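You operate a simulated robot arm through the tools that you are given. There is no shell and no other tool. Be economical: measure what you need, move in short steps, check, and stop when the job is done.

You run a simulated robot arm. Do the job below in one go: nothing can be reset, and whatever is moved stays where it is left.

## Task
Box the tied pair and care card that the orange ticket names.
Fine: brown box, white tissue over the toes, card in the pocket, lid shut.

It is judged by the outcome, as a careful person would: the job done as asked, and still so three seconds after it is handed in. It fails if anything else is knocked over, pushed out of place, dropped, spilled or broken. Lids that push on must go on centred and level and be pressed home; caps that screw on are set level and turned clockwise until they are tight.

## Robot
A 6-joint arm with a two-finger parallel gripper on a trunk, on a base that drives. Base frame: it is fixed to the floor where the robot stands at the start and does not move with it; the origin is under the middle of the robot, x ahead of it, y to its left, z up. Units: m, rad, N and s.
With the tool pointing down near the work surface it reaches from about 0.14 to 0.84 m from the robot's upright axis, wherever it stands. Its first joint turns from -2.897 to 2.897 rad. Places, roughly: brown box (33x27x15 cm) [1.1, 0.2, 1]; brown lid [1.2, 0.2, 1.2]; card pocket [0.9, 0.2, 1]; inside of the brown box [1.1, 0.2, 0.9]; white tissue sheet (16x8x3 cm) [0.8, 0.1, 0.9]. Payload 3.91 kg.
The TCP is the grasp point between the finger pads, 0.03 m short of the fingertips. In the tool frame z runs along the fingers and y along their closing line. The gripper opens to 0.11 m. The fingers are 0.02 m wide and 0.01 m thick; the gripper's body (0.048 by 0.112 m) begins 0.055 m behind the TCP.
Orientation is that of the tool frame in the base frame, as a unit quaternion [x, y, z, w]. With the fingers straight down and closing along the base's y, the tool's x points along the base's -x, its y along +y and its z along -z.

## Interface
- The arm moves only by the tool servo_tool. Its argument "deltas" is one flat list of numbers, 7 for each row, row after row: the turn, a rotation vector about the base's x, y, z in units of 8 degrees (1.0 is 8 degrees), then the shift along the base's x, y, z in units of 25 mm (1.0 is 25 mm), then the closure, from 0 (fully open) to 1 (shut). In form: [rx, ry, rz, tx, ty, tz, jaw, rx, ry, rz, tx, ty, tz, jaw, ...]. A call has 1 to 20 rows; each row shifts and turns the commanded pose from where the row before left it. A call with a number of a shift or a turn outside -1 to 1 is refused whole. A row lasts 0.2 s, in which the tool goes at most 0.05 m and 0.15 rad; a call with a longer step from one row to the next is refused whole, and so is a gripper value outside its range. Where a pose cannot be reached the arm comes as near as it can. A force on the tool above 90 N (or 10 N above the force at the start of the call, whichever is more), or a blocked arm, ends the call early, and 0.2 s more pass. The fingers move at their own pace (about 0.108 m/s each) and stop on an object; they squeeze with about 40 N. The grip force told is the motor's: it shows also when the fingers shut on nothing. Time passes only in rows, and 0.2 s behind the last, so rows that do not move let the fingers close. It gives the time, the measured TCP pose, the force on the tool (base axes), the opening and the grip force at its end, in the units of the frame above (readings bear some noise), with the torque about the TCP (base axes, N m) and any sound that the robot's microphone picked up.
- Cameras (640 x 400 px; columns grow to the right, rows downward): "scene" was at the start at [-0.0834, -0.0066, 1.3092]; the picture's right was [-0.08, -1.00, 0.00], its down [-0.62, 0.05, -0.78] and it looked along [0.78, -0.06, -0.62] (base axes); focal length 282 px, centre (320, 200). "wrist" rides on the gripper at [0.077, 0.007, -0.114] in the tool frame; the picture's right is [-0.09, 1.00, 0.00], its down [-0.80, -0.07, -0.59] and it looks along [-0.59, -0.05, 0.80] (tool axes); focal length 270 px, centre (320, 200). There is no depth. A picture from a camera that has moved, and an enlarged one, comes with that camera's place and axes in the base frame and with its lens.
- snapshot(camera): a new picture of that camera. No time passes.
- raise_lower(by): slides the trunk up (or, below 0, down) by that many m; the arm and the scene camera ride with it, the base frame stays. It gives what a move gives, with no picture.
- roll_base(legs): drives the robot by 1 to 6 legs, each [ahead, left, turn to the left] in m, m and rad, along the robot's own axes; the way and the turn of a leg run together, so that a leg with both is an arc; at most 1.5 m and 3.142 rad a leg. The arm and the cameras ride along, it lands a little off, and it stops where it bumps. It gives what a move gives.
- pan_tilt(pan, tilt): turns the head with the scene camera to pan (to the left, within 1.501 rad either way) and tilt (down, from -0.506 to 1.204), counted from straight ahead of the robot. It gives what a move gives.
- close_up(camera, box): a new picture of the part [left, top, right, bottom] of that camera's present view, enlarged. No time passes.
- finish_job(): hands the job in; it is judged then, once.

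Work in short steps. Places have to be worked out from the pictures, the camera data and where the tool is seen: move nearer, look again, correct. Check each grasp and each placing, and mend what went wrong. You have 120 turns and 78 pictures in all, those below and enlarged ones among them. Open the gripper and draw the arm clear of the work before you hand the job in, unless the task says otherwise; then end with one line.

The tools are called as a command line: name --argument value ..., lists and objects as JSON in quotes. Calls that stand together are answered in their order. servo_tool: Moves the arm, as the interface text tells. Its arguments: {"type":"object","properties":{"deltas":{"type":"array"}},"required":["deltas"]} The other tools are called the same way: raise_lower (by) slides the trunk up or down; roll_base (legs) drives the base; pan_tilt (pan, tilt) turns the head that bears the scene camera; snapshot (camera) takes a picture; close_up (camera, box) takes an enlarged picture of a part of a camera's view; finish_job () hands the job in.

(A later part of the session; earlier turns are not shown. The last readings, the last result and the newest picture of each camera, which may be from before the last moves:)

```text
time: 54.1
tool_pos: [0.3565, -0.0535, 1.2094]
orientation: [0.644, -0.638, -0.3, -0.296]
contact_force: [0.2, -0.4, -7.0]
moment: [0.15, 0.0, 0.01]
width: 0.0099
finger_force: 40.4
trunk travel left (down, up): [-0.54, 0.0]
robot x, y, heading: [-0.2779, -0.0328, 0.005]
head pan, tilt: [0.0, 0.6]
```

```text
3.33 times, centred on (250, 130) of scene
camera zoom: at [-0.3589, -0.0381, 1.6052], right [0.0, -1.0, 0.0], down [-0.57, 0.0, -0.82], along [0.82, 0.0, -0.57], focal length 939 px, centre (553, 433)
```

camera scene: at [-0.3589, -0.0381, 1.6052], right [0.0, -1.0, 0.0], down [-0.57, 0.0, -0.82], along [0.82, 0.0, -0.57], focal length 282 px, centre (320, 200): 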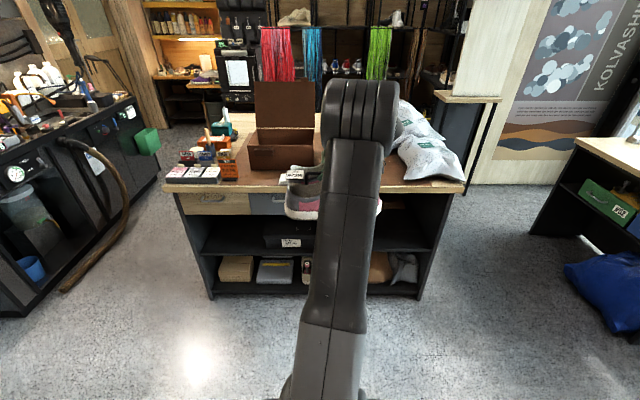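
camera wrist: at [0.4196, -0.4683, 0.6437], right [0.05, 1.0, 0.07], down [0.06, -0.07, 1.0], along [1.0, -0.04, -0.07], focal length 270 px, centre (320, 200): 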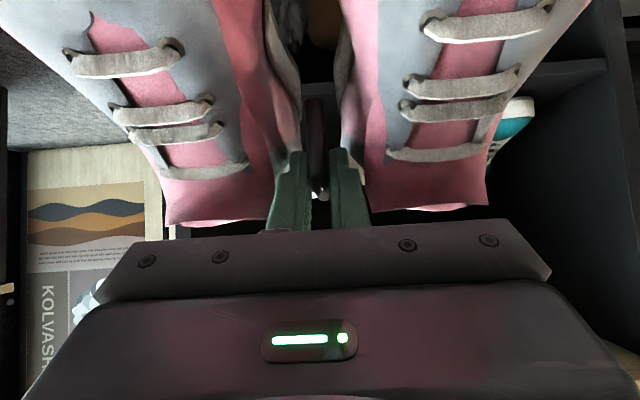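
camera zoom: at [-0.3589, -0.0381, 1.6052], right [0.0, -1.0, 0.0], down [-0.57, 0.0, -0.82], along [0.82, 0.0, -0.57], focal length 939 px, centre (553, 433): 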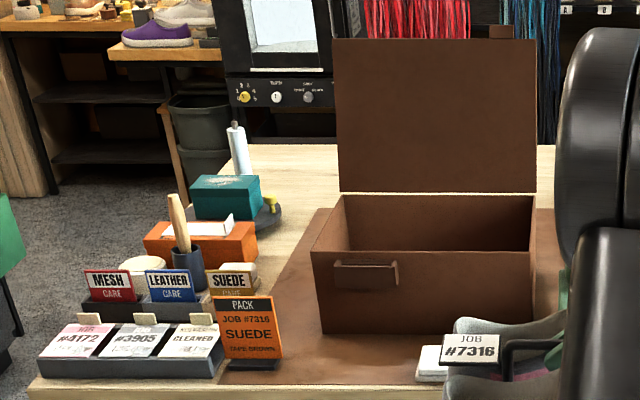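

Box measured: x 0.951–1.21, y -0.003–0.327, rim z ≈1.033, counter ≈0.896. I raise the pair 4 cm and shift it left, then drive forward.

servo_tool --deltas '[0, 0, 0, 0, 0.8, 0.4, 1, 0, 0, 0, 0, 0.8, 0.4, 1, 0, 0, 0, 0, 0.8, 0.4, 1, 0, 0, 0, 0, 0.8, 0.4, 1, 0, 0, 0, 0, 0.8, 0, 1, 0, 0, 0, 0, 0.8, 0, 1]'

roll_base --legs '[[0.6, 0, -0.005]]'

pan_tilt --pan 0.15 --tilt 0.65

snapshot --camera "scene"

```text
time: 55.5
tool_pos: [0.3559, 0.0648, 1.2489]
orientation: [0.644, -0.638, -0.3, -0.296]
contact_force: [-0.2, -0.1, -6.1]
moment: [0.12, -0.02, -0.04]
width: 0.0103
finger_force: 39.9
trunk travel left (down, up): [-0.54, 0.0]
robot x, y, heading: [-0.279, -0.04, 0.006]
head pan, tilt: [0.0, 0.6]
```

```text
time: 58.8
tool_pos: [0.9441, 0.0687, 1.2495]
orientation: [0.644, -0.638, -0.3, -0.296]
contact_force: [0.8, 0.0, -6.1]
moment: [0.13, -0.04, 0.02]
width: 0.0095
finger_force: 40.4
trunk travel left (down, up): [-0.54, 0.0]
robot x, y, heading: [0.3078, -0.0365, 0.008]
head pan, tilt: [0.0, 0.6]
```

```text
time: 59.5
tool_pos: [0.9435, 0.0692, 1.2496]
orientation: [0.646, -0.637, -0.3, -0.295]
contact_force: [1.0, -0.7, -6.5]
moment: [0.14, 0.03, -0.01]
width: 0.0097
finger_force: 40.4
trunk travel left (down, up): [-0.54, 0.0]
robot x, y, heading: [0.3104, -0.036, 0.011]
head pan, tilt: [0.15, 0.649]
```

```text
40 pictures are left
camera scene: at [0.2265, -0.0219, 1.6009], right [0.16, -0.99, 0.0], down [-0.6, -0.09, -0.8], along [0.79, 0.12, -0.6], focal length 282 px, centre (320, 200)
```

scene: 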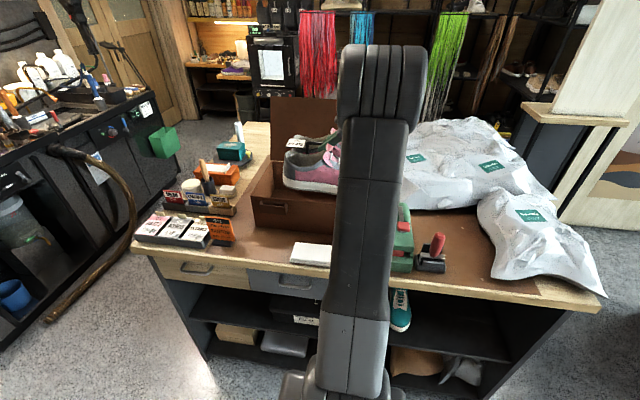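

The pair is next to the box at safe height. I move it over the box centre (1.083, 0.182).

servo_tool --deltas '[0, 0, 0, 0.7, 0.56, 0, 1, 0, 0, 0, 0.7, 0.56, 0, 1, 0, 0, 0, 0.7, 0.56, 0, 1, 0, 0, 0, 0.7, 0.56, 0, 1, 0, 0, 0, 0.7, 0.56, 0, 1, 0, 0, 0, 0.7, 0.56, 0, 1, 0, 0, 0, 0.7, 0.56, 0, 1, 0, 0, 0, 0.7, 0.56, 0, 1]'

close_up --camera "scene" --box '[230, 80, 390, 200]'

snapshot --camera "wrist"

```text
time: 61.3
tool_pos: [1.0842, 0.1794, 1.2489]
orientation: [0.646, -0.637, -0.301, -0.294]
contact_force: [1.0, 0.3, -6.7]
moment: [0.17, 0.02, 0.05]
width: 0.0099
finger_force: 40.1
trunk travel left (down, up): [-0.54, 0.0]
robot x, y, heading: [0.3112, -0.034, 0.01]
head pan, tilt: [0.15, 0.649]
```

```text
3.33 times, centred on (310, 140) of scene
camera zoom: at [0.2277, -0.021, 1.6009], right [0.16, -0.99, 0.0], down [-0.6, -0.1, -0.8], along [0.79, 0.12, -0.61], focal length 939 px, centre (353, 400)
```

zoom: 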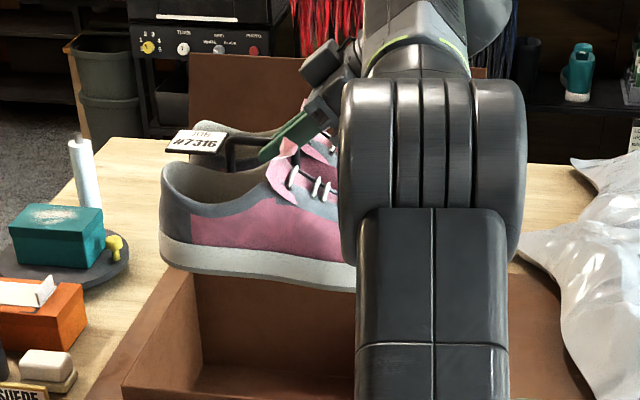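

```text
38 pictures are left
camera wrist: at [1.0797, 0.0427, 1.2626], right [-1.0, 0.04, 0.07], down [0.07, 0.06, 1.0], along [0.04, 1.0, -0.07], focal length 270 px, centre (320, 200)
```

wrist: 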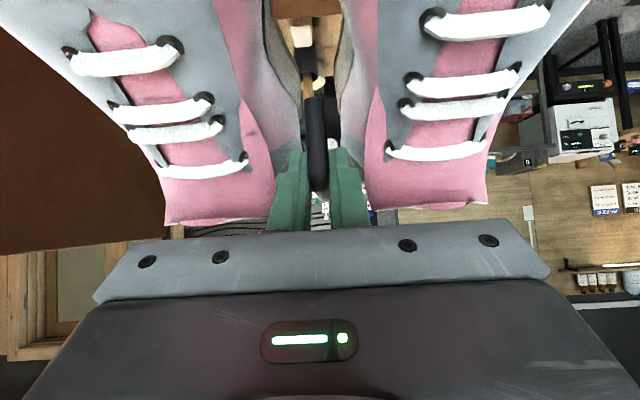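

Heel at y≈0.295 and toes ≈0.027 sit inside the box walls. I lower by 0.18 m and check forces and picture.

servo_tool --deltas '[0, 0, 0, 0, 0, -0.8, 1, 0, 0, 0, 0, 0, -0.8, 1, 0, 0, 0, 0, 0, -0.8, 1, 0, 0, 0, 0, 0, -0.8, 1, 0, 0, 0, 0, 0, -0.8, 1, 0, 0, 0, 0, 0, -0.8, 1, 0, 0, 0, 0, 0, -0.8, 1, 0, 0, 0, 0, 0, -0.8, 1, 0, 0, 0, 0, 0, -0.8, 1]'

close_up --camera "scene" --box '[230, 80, 390, 200]'

```text
time: 63.3
tool_pos: [1.0834, 0.1804, 1.0699]
orientation: [0.645, -0.638, -0.3, -0.294]
contact_force: [-0.4, 0.5, -5.6]
moment: [0.14, -0.06, -0.05]
width: 0.0098
finger_force: 39.8
trunk travel left (down, up): [-0.54, 0.0]
robot x, y, heading: [0.3096, -0.0336, 0.007]
head pan, tilt: [0.15, 0.649]
```

```text
3.33 times, centred on (310, 140) of scene
camera zoom: at [0.2248, -0.0219, 1.6005], right [0.16, -0.99, 0.0], down [-0.6, -0.09, -0.8], along [0.79, 0.12, -0.6], focal length 939 px, centre (353, 400)
```

zoom: 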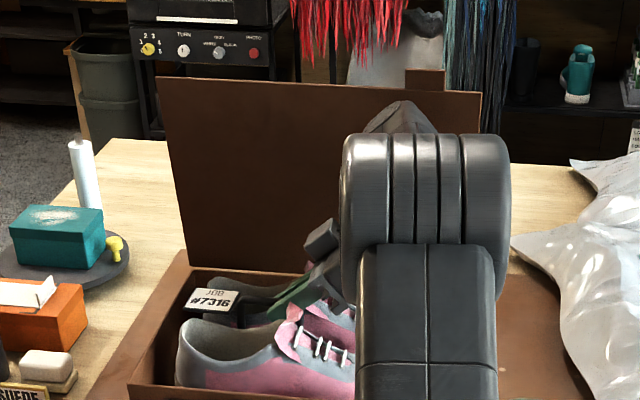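

It enters cleanly with no contact. I lower the last 6 cm gently.

servo_tool --deltas '[0, 0, 0, 0, 0, -0.4, 1, 0, 0, 0, 0, 0, -0.4, 1, 0, 0, 0, 0, 0, -0.4, 1, 0, 0, 0, 0, 0, -0.4, 1, 0, 0, 0, 0, 0, -0.4, 1, 0, 0, 0, 0, 0, -0.3, 1]'

```text
time: 64.7
tool_pos: [1.083, 0.1824, 1.0149]
orientation: [0.646, -0.637, -0.301, -0.295]
contact_force: [-2.8, 0.8, -2.2]
moment: [-0.12, -0.13, -0.19]
width: 0.0098
finger_force: 39.9
trunk travel left (down, up): [-0.54, 0.0]
robot x, y, heading: [0.3107, -0.0321, 0.01]
head pan, tilt: [0.15, 0.649]
```

Partly supported now. A few mm more.

servo_tool --deltas '[0, 0, 0, 0, 0, -0.15, 1, 0, 0, 0, 0, 0, -0.15, 1]'

close_up --camera "scene" --box '[230, 120, 390, 240]'

```text
time: 65.3
tool_pos: [1.0821, 0.1833, 1.0102]
orientation: [0.646, -0.636, -0.298, -0.299]
contact_force: [7.0, 10.0, 21.7]
moment: [-0.97, -0.02, -0.23]
width: 0.0099
finger_force: 40.6
trunk travel left (down, up): [-0.54, 0.0]
robot x, y, heading: [0.3088, -0.0376, 0.004]
head pan, tilt: [0.15, 0.649]
```

```text
3.33 times, centred on (310, 180) of scene
camera zoom: at [0.224, -0.021, 1.6012], right [0.16, -0.99, 0.0], down [-0.6, -0.1, -0.8], along [0.79, 0.12, -0.6], focal length 939 px, centre (353, 267)
```

zoom: 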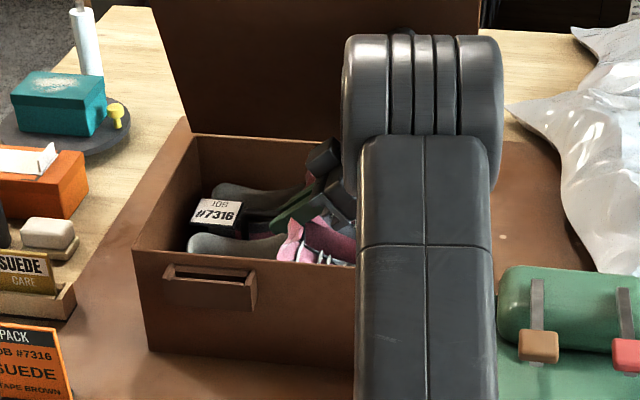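

The pair stands on the box floor (21 N upward). I open to 24 mm and rise straight up as I had come in on the shelf.

servo_tool --deltas '[0, 0, 0, 0, 0, 0.1, 1, 0, 0, 0, 0, 0, 0, 0.78, 0, 0, 0, 0, 0, 0, 0.78, 0, 0, 0, 0, 0, 0.2, 0.78, 0, 0, 0, 0, 0, 0.3, 0.78, 0, 0, 0, 0, 0, 0.4, 0.78, 0, 0, 0, 0, 0, 0.4, 0.78]'

snapshot --camera "wrist"

```text
time: 66.9
tool_pos: [1.0837, 0.1794, 1.0389]
orientation: [0.645, -0.637, -0.301, -0.295]
contact_force: [0.7, -0.8, -7.3]
moment: [-0.04, 0.01, 0.05]
width: 0.0176
finger_force: 0.0
trunk travel left (down, up): [-0.54, 0.0]
robot x, y, heading: [0.3067, -0.0349, -0.001]
head pan, tilt: [0.15, 0.649]
```

```text
35 pictures are left
camera wrist: at [1.0775, 0.0427, 1.0542], right [-1.0, 0.04, 0.07], down [0.07, 0.06, 1.0], along [0.04, 1.0, -0.07], focal length 270 px, centre (320, 200)
```

wrist: 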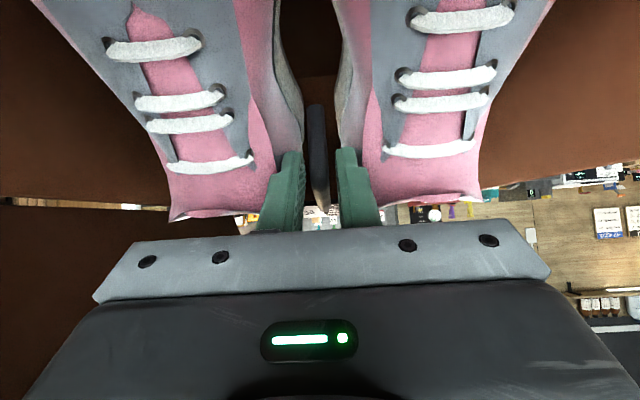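

The opening fingers jam outward against the shoes and carry the pair along. I lower it back, close to ~13.5 mm (bar is 9.7), and then withdraw.

servo_tool --deltas '[0, 0, 0, 0, 0, -0.4, 0.78, 0, 0, 0, 0, 0, -0.4, 0.78, 0, 0, 0, 0, 0, -0.25, 0.78, 0, 0, 0, 0, 0, 0, 0.875, 0, 0, 0, 0, 0, 0, 0.875, 0, 0, 0, 0, 0, 0, 0.875]'

servo_tool --deltas '[0, 0, 0, 0, 0, 0.2, 0.875, 0, 0, 0, 0, 0, 0.3, 0.875, 0, 0, 0, 0, 0, 0.3, 0.875, 0, 0, 0, 0, 0, 0.3, 0.875]'

snapshot --camera "wrist"

```text
time: 68.3
tool_pos: [1.0827, 0.1808, 1.0124]
orientation: [0.645, -0.637, -0.3, -0.296]
contact_force: [-0.1, -0.3, -0.2]
moment: [-0.01, -0.01, -0.02]
width: 0.0137
finger_force: 0.0
trunk travel left (down, up): [-0.54, 0.0]
robot x, y, heading: [0.3105, -0.0344, 0.006]
head pan, tilt: [0.15, 0.649]
```

```text
time: 69.3
tool_pos: [1.0826, 0.1799, 1.0409]
orientation: [0.645, -0.637, -0.3, -0.296]
contact_force: [0.3, 0.7, -0.2]
moment: [0.01, 0.0, 0.01]
width: 0.0137
finger_force: 0.0
trunk travel left (down, up): [-0.54, 0.0]
robot x, y, heading: [0.3063, -0.0382, 0.009]
head pan, tilt: [0.15, 0.649]
```

```text
34 pictures are left
camera wrist: at [1.0766, 0.0433, 1.0558], right [-1.0, 0.04, 0.07], down [0.07, 0.06, 1.0], along [0.04, 1.0, -0.07], focal length 270 px, centre (320, 200)
```

wrist: 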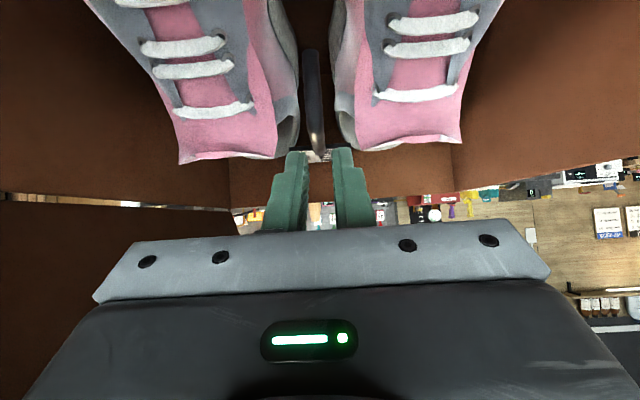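

Released cleanly. I rise well clear, then retract toward the tissue while turning the tool straight down (jaws then close along x).

servo_tool --deltas '[0, 0, 0, 0, 0, 0.8, 0.875, 0, 0, 0, 0, 0, 1, 0.875, 0, 0, 0, 0, 0, 1, 0.875, 0, 0, 0, 0, 0, 1, 0.875, 0, 0, 0, 0, 0, 1, 0.8, 0, 0, 0, 0, 0, 1, 0.7, 0, 0, 0, 0, 0, 1, 0.6, -0.7, 0, 0, -0.8, -0.2, 0, 0.5, -0.7, 0, 0, -0.8, -0.2, 0, 0.4, -0.7, 0, 0, -0.8, -0.2, 0, 0.3, -0.7, 0, 0, -0.8, -0.2, 0, 0.2, -0.7, 0, 0, -0.8, -0.2, 0, 0, -0.7, 0, 0, -0.8, -0.2, 0, 0, -0.7, 0, 0, -0.8, -0.2, 0, 0, -0.7, 0, 0, -0.8, -0.2, 0, 0, -0.65, 0, 0, -0.8, -0.2, 0, 0]'

snapshot --camera "scene"

snapshot --camera "wrist"

```text
time: 72.7
tool_pos: [0.9014, 0.1365, 1.2093]
orientation: [0.711, -0.704, -0.001, 0.005]
contact_force: [-1.0, 0.3, -0.2]
moment: [-0.02, 0.03, 0.01]
width: 0.11
finger_force: 0.0
trunk travel left (down, up): [-0.54, 0.0]
robot x, y, heading: [0.3088, -0.033, 0.01]
head pan, tilt: [0.15, 0.649]
```

```text
33 pictures are left
camera scene: at [0.2249, -0.0217, 1.6008], right [0.16, -0.99, 0.0], down [-0.6, -0.09, -0.8], along [0.79, 0.12, -0.6], focal length 282 px, centre (320, 200)
```

scene: 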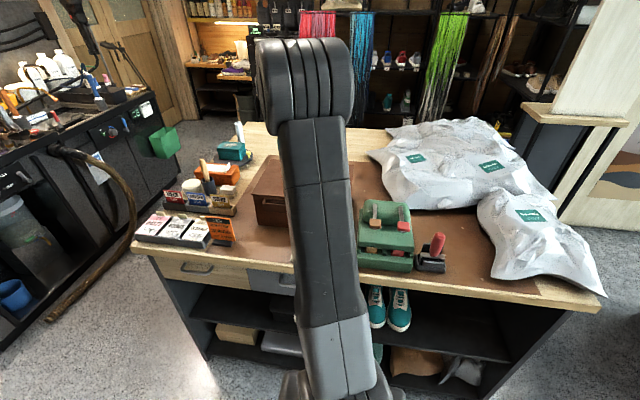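

```text
32 pictures are left
camera wrist: at [0.8955, 0.06, 1.3251], right [-1.0, 0.08, 0.01], down [0.07, 0.8, 0.59], along [0.04, 0.59, -0.81], focal length 270 px, centre (320, 200)
```

wrist: 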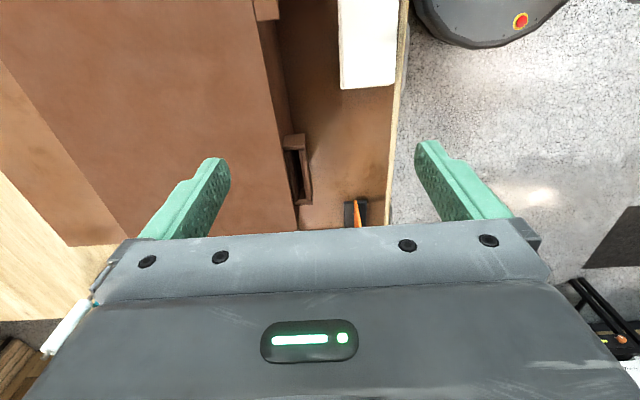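

The box lid seems to have swung shut. I look closer.

close_up --camera "scene" --box '[220, 110, 320, 240]'

```text
3.08 times, centred on (270, 175) of scene
camera zoom: at [0.2249, -0.0217, 1.6008], right [0.16, -0.99, 0.0], down [-0.6, -0.09, -0.8], along [0.79, 0.12, -0.6], focal length 867 px, centre (474, 277)
```

zoom: 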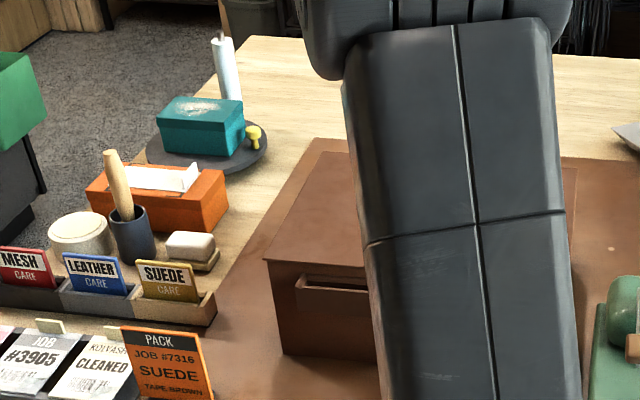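

The lid has swung shut (it was likely brushed while rising); it needs reopening for the tissue. I look at its front tab with the wrist camera.

close_up --camera "wrist" --box '[190, 0, 350, 100]'

servo_tool --deltas '[0, 0, 0, -0.6, -1, 0, 0, 0, 0, 0, -0.6, -1, 0, 0, 0, 0, 0, -0.6, -1, 0, 0, 0, 0, 0, -0.6, -1, 0, 0, 0, 0, 0, -0.6, -1, 0, 0, 0, 0, 0, -0.6, -1, 0, 0, 0, 0, 0, -0.6, -1, 0, 0, 0, 0, 0, -0.6, -1, 0, 0]'

snapshot --camera "scene"

```text
4.00 times, centred on (270, 50) of wrist
camera zoom: at [0.8955, 0.06, 1.3251], right [-1.0, 0.08, 0.01], down [0.07, 0.8, 0.59], along [0.04, 0.59, -0.81], focal length 1081 px, centre (520, 800)
```

zoom: 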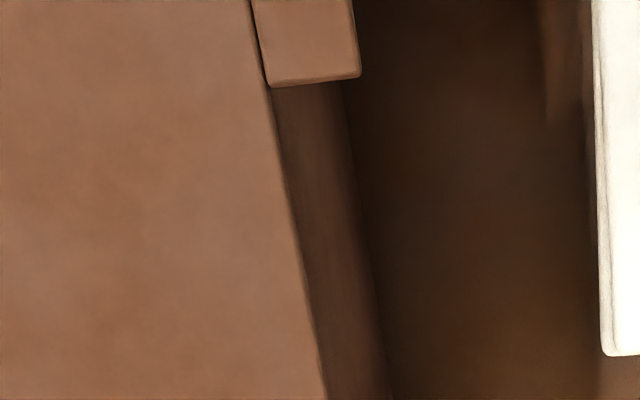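

```text
time: 74.5
tool_pos: [0.7822, -0.0658, 1.2087]
orientation: [0.71, -0.704, -0.003, 0.005]
contact_force: [-0.5, -0.7, -0.5]
moment: [0.0, 0.03, 0.0]
width: 0.1101
finger_force: 0.3
trunk travel left (down, up): [-0.54, 0.0]
robot x, y, heading: [0.3083, -0.0345, 0.008]
head pan, tilt: [0.15, 0.649]
```

```text
29 pictures are left
camera scene: at [0.2251, -0.0224, 1.6008], right [0.16, -0.99, 0.0], down [-0.6, -0.09, -0.8], along [0.79, 0.12, -0.6], focal length 282 px, centre (320, 200)
```

scene: 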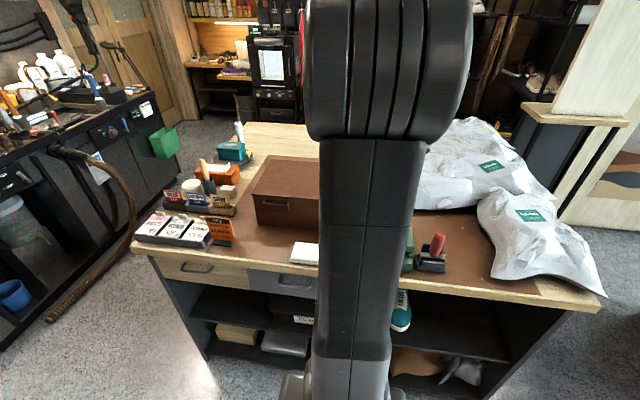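

The tab on the lid's front edge is at x 0.929–0.949, y ≈0.03–0.07, z ≈1.03. I'll hook closed fingers under it and swing the lid back open; first I re-orient the tool to point forward, 26° below level.

servo_tool --deltas '[0, 0, -1, 0, 0, 0, 1, 0, 0, -1, 0, 0, 0, 1, 0, 0, -1, 0, 0, 0, 1, 0, 0, -1, 0, 0, 0, 1, 0, 0, -1, 0, 0, 0, 1, 0, 0, -1, 0, 0, 0, 1, 0, 0, -1, 0, 0, 0, 1, 0, 0, -1, 0, 0, 0, 1, 0, 0, -1, 0, 0, 0, 1, 0, 0, -1, 0, 0, 0, 1, 0, 0, -1, 0, 0, 0, 1, 0, 0, -0.25, 0, 0, 0, 1, 0, -1, 0, 0, 0.6, 0, 1, 0, -1, 0, 0, 0.6, 0, 1, 0, -1, 0, 0, 0.6, 0, 1, 0, -1, 0, 0, 0.6, 0, 1, 0, -1, 0, 0, 0.6, 0, 1, 0, -1, 0, 0, 0.6, 0, 1, 0, -1, 0, 0, 0.6, 0, 1, 0, -1, 0, 0, 0.6, 0, 1]'

snapshot --camera "scene"

snapshot --camera "wrist"

```text
time: 78.7
tool_pos: [0.7943, 0.0392, 1.228]
orientation: [0.002, 0.878, -0.005, 0.478]
contact_force: [-0.4, 0.7, 0.5]
moment: [-0.04, 0.02, 0.02]
width: 0.0004
finger_force: 38.2
out of reach, approached as far as the arm can: row 19, 20
trunk travel left (down, up): [-0.54, 0.0]
robot x, y, heading: [0.3098, -0.0294, 0.009]
head pan, tilt: [0.15, 0.649]
```

```text
28 pictures are left
camera scene: at [0.2256, -0.0219, 1.6008], right [0.16, -0.99, 0.0], down [-0.6, -0.09, -0.8], along [0.79, 0.12, -0.6], focal length 282 px, centre (320, 200)
```

scene: 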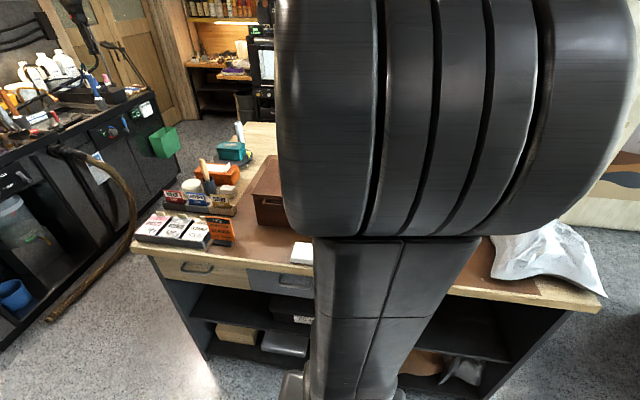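

```text
27 pictures are left
camera wrist: at [0.6556, 0.0472, 1.2245], right [0.06, 1.0, 0.07], down [-0.07, -0.06, 1.0], along [1.0, -0.06, 0.06], focal length 270 px, centre (320, 200)
```

wrist: 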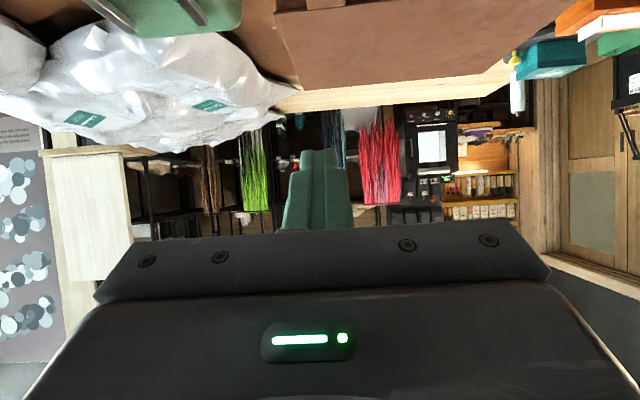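

The folded arm stopped at 33° below level, good enough. I move down in front of the box at x ≈0.86, staying clear of the box, and look at the tab.

servo_tool --deltas '[0, 0, 0, 0.5, 0.1, -1, 1, 0, 0, 0, 0.5, 0.1, -1, 1, 0, 0, 0, 0.5, 0.1, -1, 1, 0, 0, 0, 0.5, 0.1, -1, 1, 0, 0, 0, 0.5, 0, -1, 1, 0, 0, 0, 0, 0, -1, 1, 0, 0, 0, 0, 0, -1, 1, 0, 0, 0, 0, 0, -1, 1]'

snapshot --camera "wrist"

```text
time: 80.5
tool_pos: [0.8537, 0.0818, 1.0349]
orientation: [0.003, 0.878, -0.008, 0.479]
contact_force: [0.7, -0.4, 1.4]
moment: [0.0, 0.02, 0.03]
width: 0.0
finger_force: 37.8
out of reach, approached as far as the arm can: row 4, 5, 6, 7, 8
trunk travel left (down, up): [-0.54, 0.0]
robot x, y, heading: [0.3083, -0.0334, 0.01]
head pan, tilt: [0.15, 0.649]
```

```text
26 pictures are left
camera wrist: at [0.7149, 0.0907, 1.0297], right [0.06, 1.0, 0.06], down [-0.07, -0.06, 1.0], along [1.0, -0.07, 0.06], focal length 270 px, centre (320, 200)
```

wrist: 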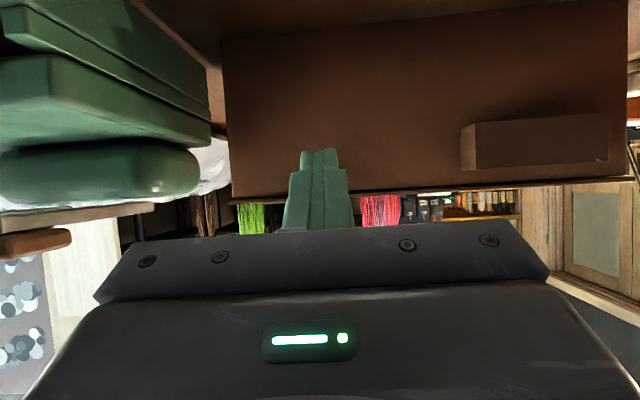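

The tab is hidden behind the fingers; I shift right to see it.

servo_tool --deltas '[0, 0, 0, 0, -1, 0, 1, 0, 0, 0, 0, -1, 0, 1, 0, 0, 0, 0, -1, 0, 1, 0, 0, 0, 0, -0.5, 0, 1]'

close_up --camera "wrist" --box '[280, 100, 480, 240]'

```text
time: 81.5
tool_pos: [0.8475, 0.0803, 1.0399]
orientation: [0.005, 0.878, -0.008, 0.479]
contact_force: [0.9, 0.1, -0.8]
moment: [0.0, 0.01, 0.0]
width: 0.0
finger_force: 38.2
out of reach, approached as far as the arm can: row 1, 2, 3, 4
trunk travel left (down, up): [-0.54, 0.0]
robot x, y, heading: [0.3085, -0.0337, 0.005]
head pan, tilt: [0.15, 0.649]
```

```text
2.86 times, centred on (380, 170) of wrist
camera zoom: at [0.7085, 0.0893, 1.036], right [0.06, 1.0, 0.06], down [-0.07, -0.06, 1.0], along [1.0, -0.07, 0.06], focal length 772 px, centre (149, 286)
```

zoom: 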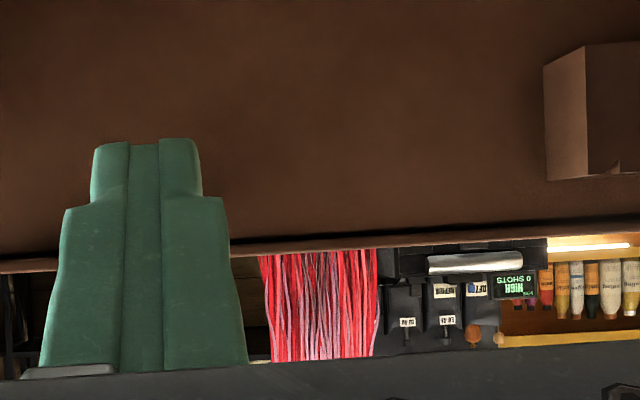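

The arm is at its folded limit here; I back the base off 0.15 m for room, then extend forward.

roll_base --legs '[[-0.15, 0, -0.006]]'

servo_tool --deltas '[0, 0, 0, 1, -0.5, 0, 1, 0, 0, 0, 1, -0.5, 0, 1, 0, 0, 0, 1, -0.5, 0, 1, 0, 0, 0, 1, -0.5, 0, 1]'

```text
time: 82.9
tool_pos: [0.6935, 0.0766, 1.0406]
orientation: [0.007, 0.878, -0.009, 0.479]
contact_force: [-0.1, 0.2, 0.1]
moment: [0.01, 0.0, -0.04]
width: 0.0002
finger_force: 37.3
trunk travel left (down, up): [-0.54, 0.0]
robot x, y, heading: [0.1584, -0.0351, 0.001]
head pan, tilt: [0.15, 0.649]
```

```text
time: 83.9
tool_pos: [0.7924, 0.0632, 1.043]
orientation: [0.009, 0.878, -0.014, 0.479]
contact_force: [-0.3, 0.0, 0.1]
moment: [-0.01, 0.0, 0.01]
width: 0.0
finger_force: 38.1
out of reach, approached as far as the arm can: row 1, 2, 3, 4
trunk travel left (down, up): [-0.54, 0.0]
robot x, y, heading: [0.157, -0.0344, -0.004]
head pan, tilt: [0.15, 0.649]
```

The wrist can't point forward this low with the trunk at the top. I raise the tool, then lower the trunk by 0.2 m.

servo_tool --deltas '[0, 0, 0, -0.5, 0, 1, 1, 0, 0, 0, -0.5, 0, 1, 1, 0, 0, 0, -0.5, 0, 1, 1, 0, 0, 0, -0.5, 0, 1, 1, 0, 0, 0, 0, 0, 1, 1, 0, 0, 0, 0, 0, 1, 1, 0, 0, 0, 0, 0, 1, 1, 0, 0, 0, 0, 0, 1, 1]'

raise_lower --by -0.2

servo_tool --deltas '[0, 0, 0, 0.2, -0.2, 0, 1]'

snapshot --camera "scene"

```text
time: 85.7
tool_pos: [0.7387, 0.0616, 1.2409]
orientation: [0.008, 0.878, -0.01, 0.479]
contact_force: [-0.4, 0.1, -0.8]
moment: [-0.01, 0.01, 0.0]
width: 0.0
finger_force: 37.4
trunk travel left (down, up): [-0.54, 0.0]
robot x, y, heading: [0.1529, -0.0341, 0.001]
head pan, tilt: [0.15, 0.649]
```

```text
time: 87.9
tool_pos: [0.7394, 0.0607, 1.0414]
orientation: [0.007, 0.878, -0.009, 0.479]
contact_force: [0.1, 0.1, -0.1]
moment: [0.02, 0.01, 0.02]
width: 0.0
finger_force: 37.5
trunk travel left (down, up): [-0.34, 0.2]
robot x, y, heading: [0.1531, -0.034, -0.001]
head pan, tilt: [0.15, 0.649]
```

```text
time: 88.3
tool_pos: [0.7457, 0.0572, 1.0395]
orientation: [0.007, 0.878, -0.009, 0.478]
contact_force: [-0.3, -0.5, 0.7]
moment: [0.0, 0.03, 0.02]
width: 0.0
finger_force: 37.5
trunk travel left (down, up): [-0.34, 0.2]
robot x, y, heading: [0.1547, -0.0342, 0.004]
head pan, tilt: [0.15, 0.649]
```

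```text
24 pictures are left
camera scene: at [0.071, -0.022, 1.4009], right [0.15, -0.99, 0.0], down [-0.6, -0.09, -0.8], along [0.79, 0.12, -0.6], focal length 282 px, centre (320, 200)
```

scene: 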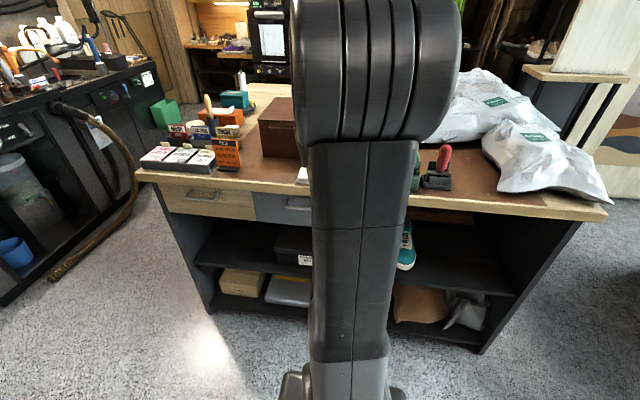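

Now the arm follows commands. I move closer, off to the right of the tab, to see it.

servo_tool --deltas '[0, 0, 0, 0.8, -0.6, -0.3, 1, 0, 0, 0, 0.8, -0.6, -0.3, 1, 0, 0, 0, 0.8, -0.6, -0.3, 1, 0, 0, 0, 0.8, -0.6, -0.3, 1, 0, 0, 0, 0.8, 0, -0.3, 1]'

close_up --camera "wrist" --box '[260, 100, 460, 240]'

```text
time: 89.5
tool_pos: [0.8377, 0.0018, 1.0062]
orientation: [0.007, 0.878, -0.009, 0.479]
contact_force: [0.8, -0.4, 0.3]
moment: [0.01, 0.01, 0.01]
width: 0.0
finger_force: 37.7
out of reach, approached as far as the arm can: row 4
trunk travel left (down, up): [-0.34, 0.2]
robot x, y, heading: [0.1553, -0.0359, 0.001]
head pan, tilt: [0.15, 0.649]
```

```text
2.86 times, centred on (360, 170) of wrist
camera zoom: at [0.6988, 0.012, 1.003], right [0.07, 1.0, 0.06], down [-0.07, -0.06, 1.0], along [1.0, -0.08, 0.06], focal length 772 px, centre (206, 286)
```

zoom: 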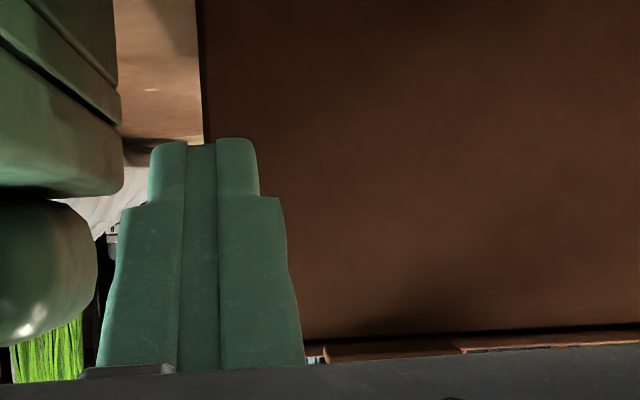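

The tab's underside is at z ≈1.036, spanning y 0.028–0.069. To have enough reach for the swing I retract the tool, steepen it to ~43°, and bring the base forward again.

servo_tool --deltas '[0, 0.625, 0, -1, 0.3, 0.5, 1, 0, 0.625, 0, -1, 0.3, 0.5, 1, 0, 0, 0, -1, 0.3, 0.5, 1, 0, 0, 0, -1, 0.3, 0, 1, 0, 0, 0, -1, 0.3, 0, 1, 0, 0, 0, -1, 0.38, 0, 1]'

roll_base --legs '[[0.16, 0, 0]]'

```text
time: 90.9
tool_pos: [0.7362, 0.054, 1.0498]
orientation: [-0.002, 0.871, 0.009, 0.491]
contact_force: [0.3, 0.9, -0.4]
moment: [-0.01, -0.01, 0.02]
width: 0.0
finger_force: 38.4
out of reach, approached as far as the arm can: row 1, 2
trunk travel left (down, up): [-0.34, 0.2]
robot x, y, heading: [0.1552, -0.0335, -0.002]
head pan, tilt: [0.15, 0.649]
```

```text
time: 92.3
tool_pos: [0.901, 0.0577, 1.0505]
orientation: [-0.003, 0.871, 0.01, 0.491]
contact_force: [-0.1, -0.5, -0.3]
moment: [-0.01, -0.03, -0.01]
width: 0.0
finger_force: 38.0
trunk travel left (down, up): [-0.34, 0.2]
robot x, y, heading: [0.3201, -0.0334, 0.005]
head pan, tilt: [0.15, 0.649]
```

I back off slightly, steepen by ~12° and drop below the tab level, and check that the arm follows.

servo_tool --deltas '[0, 0, 0, -1, 0, 0, 1, 0, 0.75, 0, 0, -0.2, 0, 1, 0, 0.75, 0, 0, 0, -0.5, 1, 0, 0, 0, 0, 0, -0.6, 1]'

```text
time: 93.3
tool_pos: [0.8787, 0.0526, 1.0315]
orientation: [0.0, 0.905, 0.006, 0.426]
contact_force: [-0.2, -0.1, 0.2]
moment: [0.0, 0.0, 0.02]
width: 0.0
finger_force: 38.0
out of reach, approached as far as the arm can: row 2
trunk travel left (down, up): [-0.34, 0.2]
robot x, y, heading: [0.3228, -0.0364, 0.001]
head pan, tilt: [0.15, 0.649]
```

Pose is now fully controllable at 40° down. I slide the tip under the tab.

servo_tool --deltas '[0, 0, 0, 0.2, -0.14, -0.3, 1, 0, 0, 0, 0.6, 0, 0, 1, 0, 0, 0, 0.6, 0, 0, 1]'

snapshot --camera "wrist"

```text
time: 94.1
tool_pos: [0.9168, 0.048, 1.0223]
orientation: [0.0, 0.905, 0.008, 0.425]
contact_force: [-0.9, 0.4, 0.3]
moment: [-0.01, 0.01, -0.02]
width: 0.0
finger_force: 37.9
trunk travel left (down, up): [-0.34, 0.2]
robot x, y, heading: [0.3238, -0.0356, 0.002]
head pan, tilt: [0.15, 0.649]
```

```text
22 pictures are left
camera wrist: at [0.7776, 0.0539, 1.0355], right [0.05, 1.0, 0.08], down [0.05, -0.08, 1.0], along [1.0, -0.05, -0.06], focal length 270 px, centre (320, 200)
```

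wrist: 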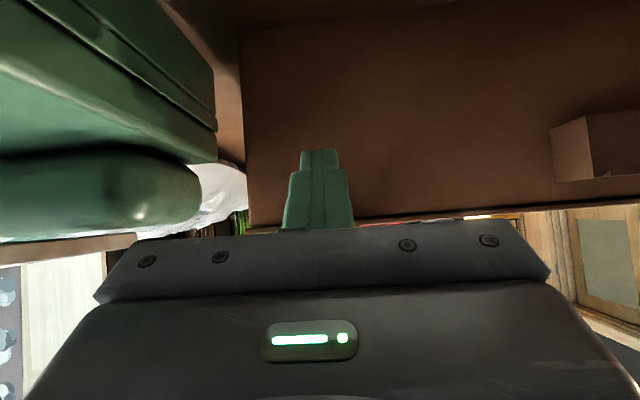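

No contact yet. I lift gently and watch the force.

servo_tool --deltas '[0, 0, 0, 0, 0, 0.4, 1, 0, 0, 0, 0, 0, 0.4, 1, 0, 0, 0, 0, 0, 0.4, 1, 0, 0, 0, 0.05, 0, 0.4, 1, 0, 0, 0, 0.05, 0, 0.4, 1]'

snapshot --camera "wrist"

```text
time: 95.3
tool_pos: [0.9165, 0.0481, 1.0743]
orientation: [-0.001, 0.905, 0.007, 0.426]
contact_force: [0.3, -0.1, 0.2]
moment: [-0.02, -0.03, 0.02]
width: 0.0002
finger_force: 37.9
trunk travel left (down, up): [-0.34, 0.2]
robot x, y, heading: [0.3195, -0.0333, 0.002]
head pan, tilt: [0.15, 0.649]
```

```text
21 pictures are left
camera wrist: at [0.7784, 0.0546, 1.0868], right [0.05, 1.0, 0.08], down [0.05, -0.08, 1.0], along [1.0, -0.05, -0.06], focal length 270 px, centre (320, 200)
```

wrist: 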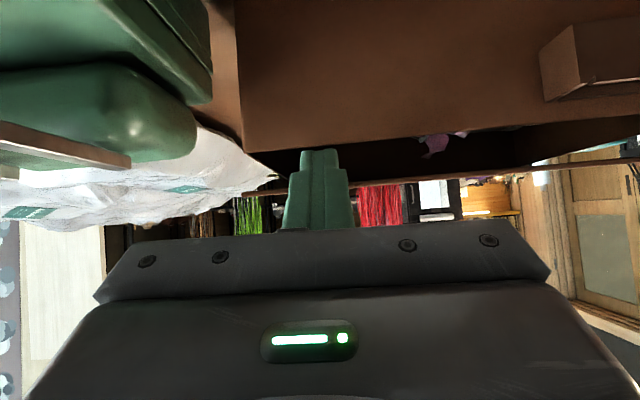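

It works: the lid is rising on the finger and the pair shows inside. I follow the lid's arc up to about 65°.

servo_tool --deltas '[0, 0, 0, 0.2, 0, 0.86, 1, 0, 0, 0, 0.2, 0, 0.86, 1, 0, 0, 0, 0.33, 0, 0.9, 1, 0, 0, 0, 0.33, 0, 0.9, 1, 0, 0, 0, 0.56, 0, 0.78, 1, 0, 0, 0, 0.56, 0, 0.78, 1, 0, 0, 0, 0.74, 0, 0.58, 1, 0, 0, 0, 0.74, 0, 0.58, 1, 0, 0, 0, 0.81, 0, 0.42, 1, 0, 0, 0, 0.81, 0, 0.42, 1, 0, 0, 0, 0.8, 0, 0.34, 1, 0, 0, 0, 0.8, 0, 0.34, 1]'

snapshot --camera "wrist"

```text
time: 97.9
tool_pos: [1.0896, 0.0495, 1.2645]
orientation: [0.0, 0.905, 0.007, 0.425]
contact_force: [-0.1, 0.3, -0.7]
moment: [0.02, -0.04, 0.02]
width: 0.0
finger_force: 37.3
trunk travel left (down, up): [-0.34, 0.2]
robot x, y, heading: [0.3154, -0.0368, 0.004]
head pan, tilt: [0.15, 0.649]
```

```text
20 pictures are left
camera wrist: at [0.9512, 0.0561, 1.2781], right [0.05, 1.0, 0.08], down [0.05, -0.08, 1.0], along [1.0, -0.05, -0.06], focal length 270 px, centre (320, 200)
```

wrist: 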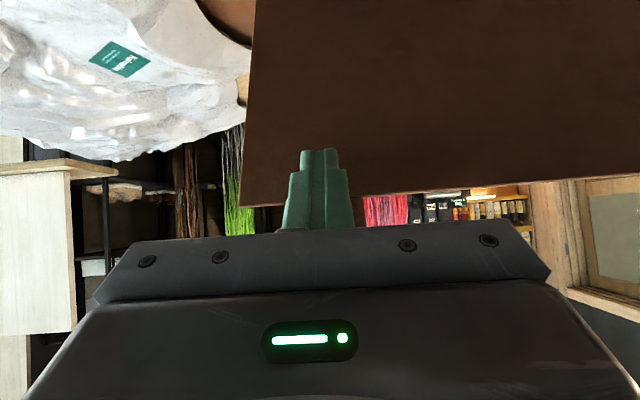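

The lid is following on its inner face. I continue pushing past vertical.

servo_tool --deltas '[0, 0, 0, 0.8, 0, 0.29, 1, 0, 0, 0, 0.8, 0, 0.29, 1, 0, 0, 0, 0.84, 0, 0.15, 1, 0, 0, 0, 0.84, 0, 0.15, 1, 0, 0, 0, 0.86, 0, 0, 1, 0, 0, 0, 0.86, 0, 0, 1]'

snapshot --camera "wrist"

```text
time: 99.3
tool_pos: [1.1708, 0.0468, 1.2623]
orientation: [0.001, 0.904, 0.006, 0.426]
contact_force: [-0.3, -1.5, 0.1]
moment: [0.01, -0.02, -0.01]
width: 0.0001
finger_force: 37.8
out of reach, approached as far as the arm can: row 4, 5, 6
trunk travel left (down, up): [-0.34, 0.2]
robot x, y, heading: [0.3229, -0.0314, 0.006]
head pan, tilt: [0.15, 0.649]
```

```text
19 pictures are left
camera wrist: at [1.0335, 0.0529, 1.2742], right [0.05, 1.0, 0.08], down [0.05, -0.08, 1.0], along [1.0, -0.05, -0.06], focal length 270 px, centre (320, 200)
```

wrist: 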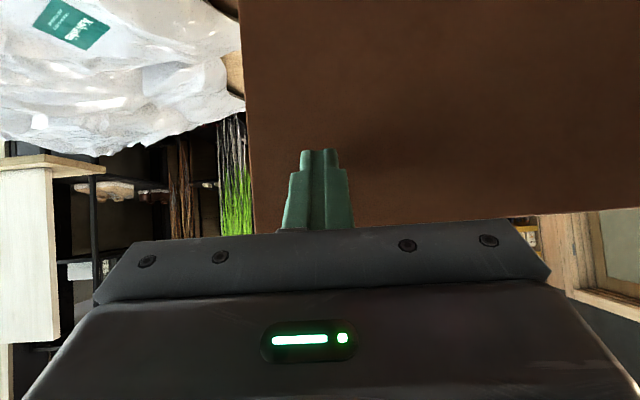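

The lid is near vertical and the arm is at full reach; I drive the base forward 7 cm to push it past vertical.

roll_base --legs '[[0.07, 0, 0]]'

snapshot --camera "wrist"

```text
time: 100.3
tool_pos: [1.2435, 0.0473, 1.261]
orientation: [0.0, 0.904, 0.008, 0.427]
contact_force: [1.0, -0.4, -0.7]
moment: [-0.02, 0.0, 0.02]
width: 0.0
finger_force: 37.8
trunk travel left (down, up): [-0.34, 0.2]
robot x, y, heading: [0.3933, -0.0349, 0.0]
head pan, tilt: [0.15, 0.649]
```

```text
18 pictures are left
camera wrist: at [1.1046, 0.053, 1.2738], right [0.05, 1.0, 0.08], down [0.05, -0.08, 1.0], along [1.0, -0.05, -0.06], focal length 270 px, centre (320, 200)
```

wrist: 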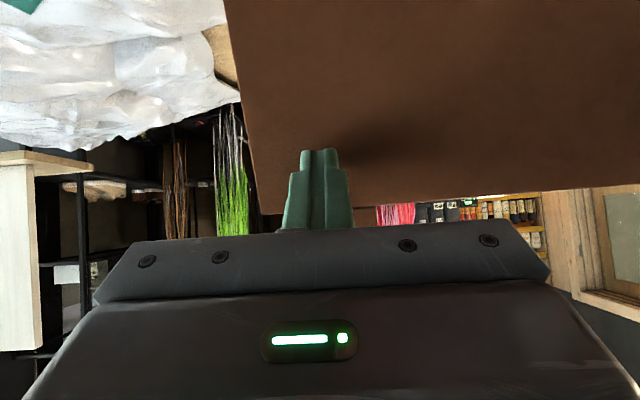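

The lid leans back now. I withdraw the tool toward the robot and look whether the lid stays.

servo_tool --deltas '[0, 0, 0, -0.5, 0, 0, 1, 0, 0, 0, -1, 0, 0, 1, 0, 0, 0, -1, 0, 0.3, 1, 0, 0, 0, -1, 0, 0.3, 1, 0, 0, 0, -1, 0, 0.3, 1, 0, 0, 0, -1, 0, 0.3, 1, 0, 0, 0, -1, 0, 0, 1, 0, 0, 0, -1, 0, 0, 1, 0, 0, 0, -1, 0, 0, 1, 0, 0, 0, -1, 0, 0, 1, 0, 0, 0, -1, 0, 0, 1, 0, 0, 0, -1, 0, 0, 1]'

snapshot --camera "wrist"

```text
time: 102.9
tool_pos: [0.9538, 0.0495, 1.2927]
orientation: [0.001, 0.904, 0.007, 0.426]
contact_force: [0.0, 0.3, 1.1]
moment: [0.03, -0.01, 0.02]
width: 0.0001
finger_force: 37.8
trunk travel left (down, up): [-0.34, 0.2]
robot x, y, heading: [0.3893, -0.0352, 0.001]
head pan, tilt: [0.15, 0.649]
```

```text
17 pictures are left
camera wrist: at [0.8157, 0.0559, 1.3054], right [0.05, 1.0, 0.08], down [0.05, -0.08, 1.0], along [1.0, -0.05, -0.05], focal length 270 px, centre (320, 200)
```

wrist: 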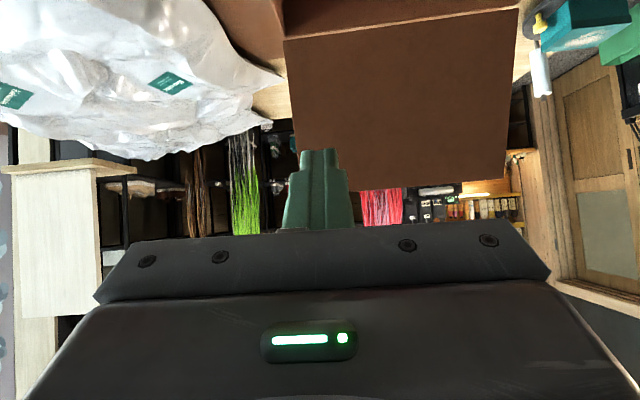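

The lid stays open. Now the tissue: centre (0.828, 0.085), long side along y, top z ≈0.926. I turn the tool straight down with jaws closing along x and hover above it.

servo_tool --deltas '[0, 0.9, 0, -0.72, 0, 0, 0, 0, 0.9, 0, -0.72, 0, 0, 0, 0, 0.9, 0, -0.72, 0, 0, 0, 0, 0.9, 0, -0.72, 0, 0, 0, 0, 0.9, 0, -0.72, 0, 0, 0, 0, 0.9, 0, -0.72, 0, 0, 0, 0, 0.89, 0, -0.72, 0, 0, 0, 0, 0, 0.9375, 0, 0.117, -0.4, 0, 0, 0, 0.9375, 0, 0.117, -0.4, 0, 0, 0, 0.9375, 0, 0.117, -0.4, 0, 0, 0, 0.9375, 0, 0.117, -0.4, 0, 0, 0, 0.9375, 0, 0.117, -0.4, 0, 0, 0, 0.9375, 0, 0.117, -0.4, 0, 0, 0, 0.9375, 0, 0.117, -0.4, 0, 0, 0, 0.9375, 0, 0.117, -0.4, 0, 0, 0, 0.9375, 0, 0.117, -0.4, 0, 0, 0, 0.9375, 0, 0.117, -0.4, 0, 0, 0, 0.9375, 0, 0.117, -0.4, 0, 0, 0, 0.9375, 0, 0.117, -0.4, 0]'

snapshot --camera "wrist"

```text
time: 106.9
tool_pos: [0.8273, 0.0805, 1.1429]
orientation: [-0.705, 0.709, 0.005, -0.003]
contact_force: [0.3, -0.1, 0.2]
moment: [0.0, -0.01, -0.02]
width: 0.1101
finger_force: 0.0
out of reach, approached as far as the arm can: row 7
trunk travel left (down, up): [-0.34, 0.2]
robot x, y, heading: [0.3934, -0.0336, 0.008]
head pan, tilt: [0.15, 0.649]
```

```text
16 pictures are left
camera wrist: at [0.8211, 0.0037, 1.2563], right [-1.0, 0.09, 0.01], down [0.08, 0.8, 0.6], along [0.05, 0.59, -0.8], focal length 270 px, centre (320, 200)
```

wrist: 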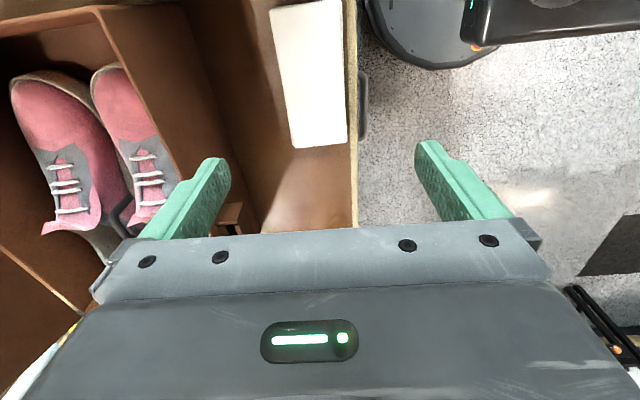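

Tissue centre refined to (0.833, 0.082), and the pair is neatly in the box. I descend and grip it across its 8 cm.

servo_tool --deltas '[0, 0, 0, 0.24, 0.05, -0.9, 0, 0, 0, 0, 0, 0, -0.9, 0, 0, 0, 0, 0, 0, -0.9, 0, 0, 0, 0, 0, 0, -0.9, 0, 0, 0, 0, 0, 0, -0.9, 0, 0, 0, 0, 0, 0, -0.9, 0, 0, 0, 0, 0, 0, -0.9, 0, 0, 0, 0, 0, 0, -0.9, 0, 0, 0, 0, 0, 0, -0.9, 0, 0, 0, 0, 0, 0, -0.4, 0, 0, 0, 0, 0, 0, 0, 1, 0, 0, 0, 0, 0, 0, 1, 0, 0, 0, 0, 0, 0, 1]'

servo_tool --deltas '[0, 0, 0, 0, 0, 0.5, 1, 0, 0, 0, 0, 0, 0.8, 1, 0, 0, 0, 0, 0, 1, 1, 0, 0, 0, 0, 0, 1, 1, 0, 0, 0, 0, 0, 1, 1, 0, 0, 0, 0, 0, 1, 1, 0, 0, 0, 0, 0, 1, 1, 0, 0, 0, 0, 0, 1, 1]'

snapshot --camera "wrist"

```text
time: 109.7
tool_pos: [0.8348, 0.0838, 0.9301]
orientation: [-0.704, 0.71, 0.005, -0.003]
contact_force: [7.6, 0.1, 9.5]
moment: [-0.11, -0.64, 0.07]
width: 0.0738
finger_force: 39.9
trunk travel left (down, up): [-0.34, 0.2]
robot x, y, heading: [0.3904, -0.0371, -0.002]
head pan, tilt: [0.15, 0.649]
```

```text
time: 111.5
tool_pos: [0.832, 0.0835, 1.1141]
orientation: [-0.705, 0.709, 0.005, -0.002]
contact_force: [0.2, -0.9, 0.0]
moment: [-0.02, 0.02, 0.0]
width: 0.0735
finger_force: 40.2
trunk travel left (down, up): [-0.34, 0.2]
robot x, y, heading: [0.3952, -0.0331, 0.012]
head pan, tilt: [0.15, 0.649]
```

```text
15 pictures are left
camera wrist: at [0.8255, 0.0064, 1.2279], right [-1.0, 0.09, 0.01], down [0.08, 0.8, 0.6], along [0.05, 0.59, -0.8], focal length 270 px, centre (320, 200)
```

wrist: 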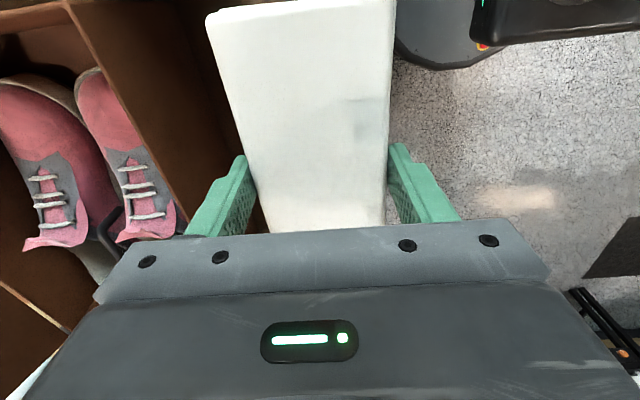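

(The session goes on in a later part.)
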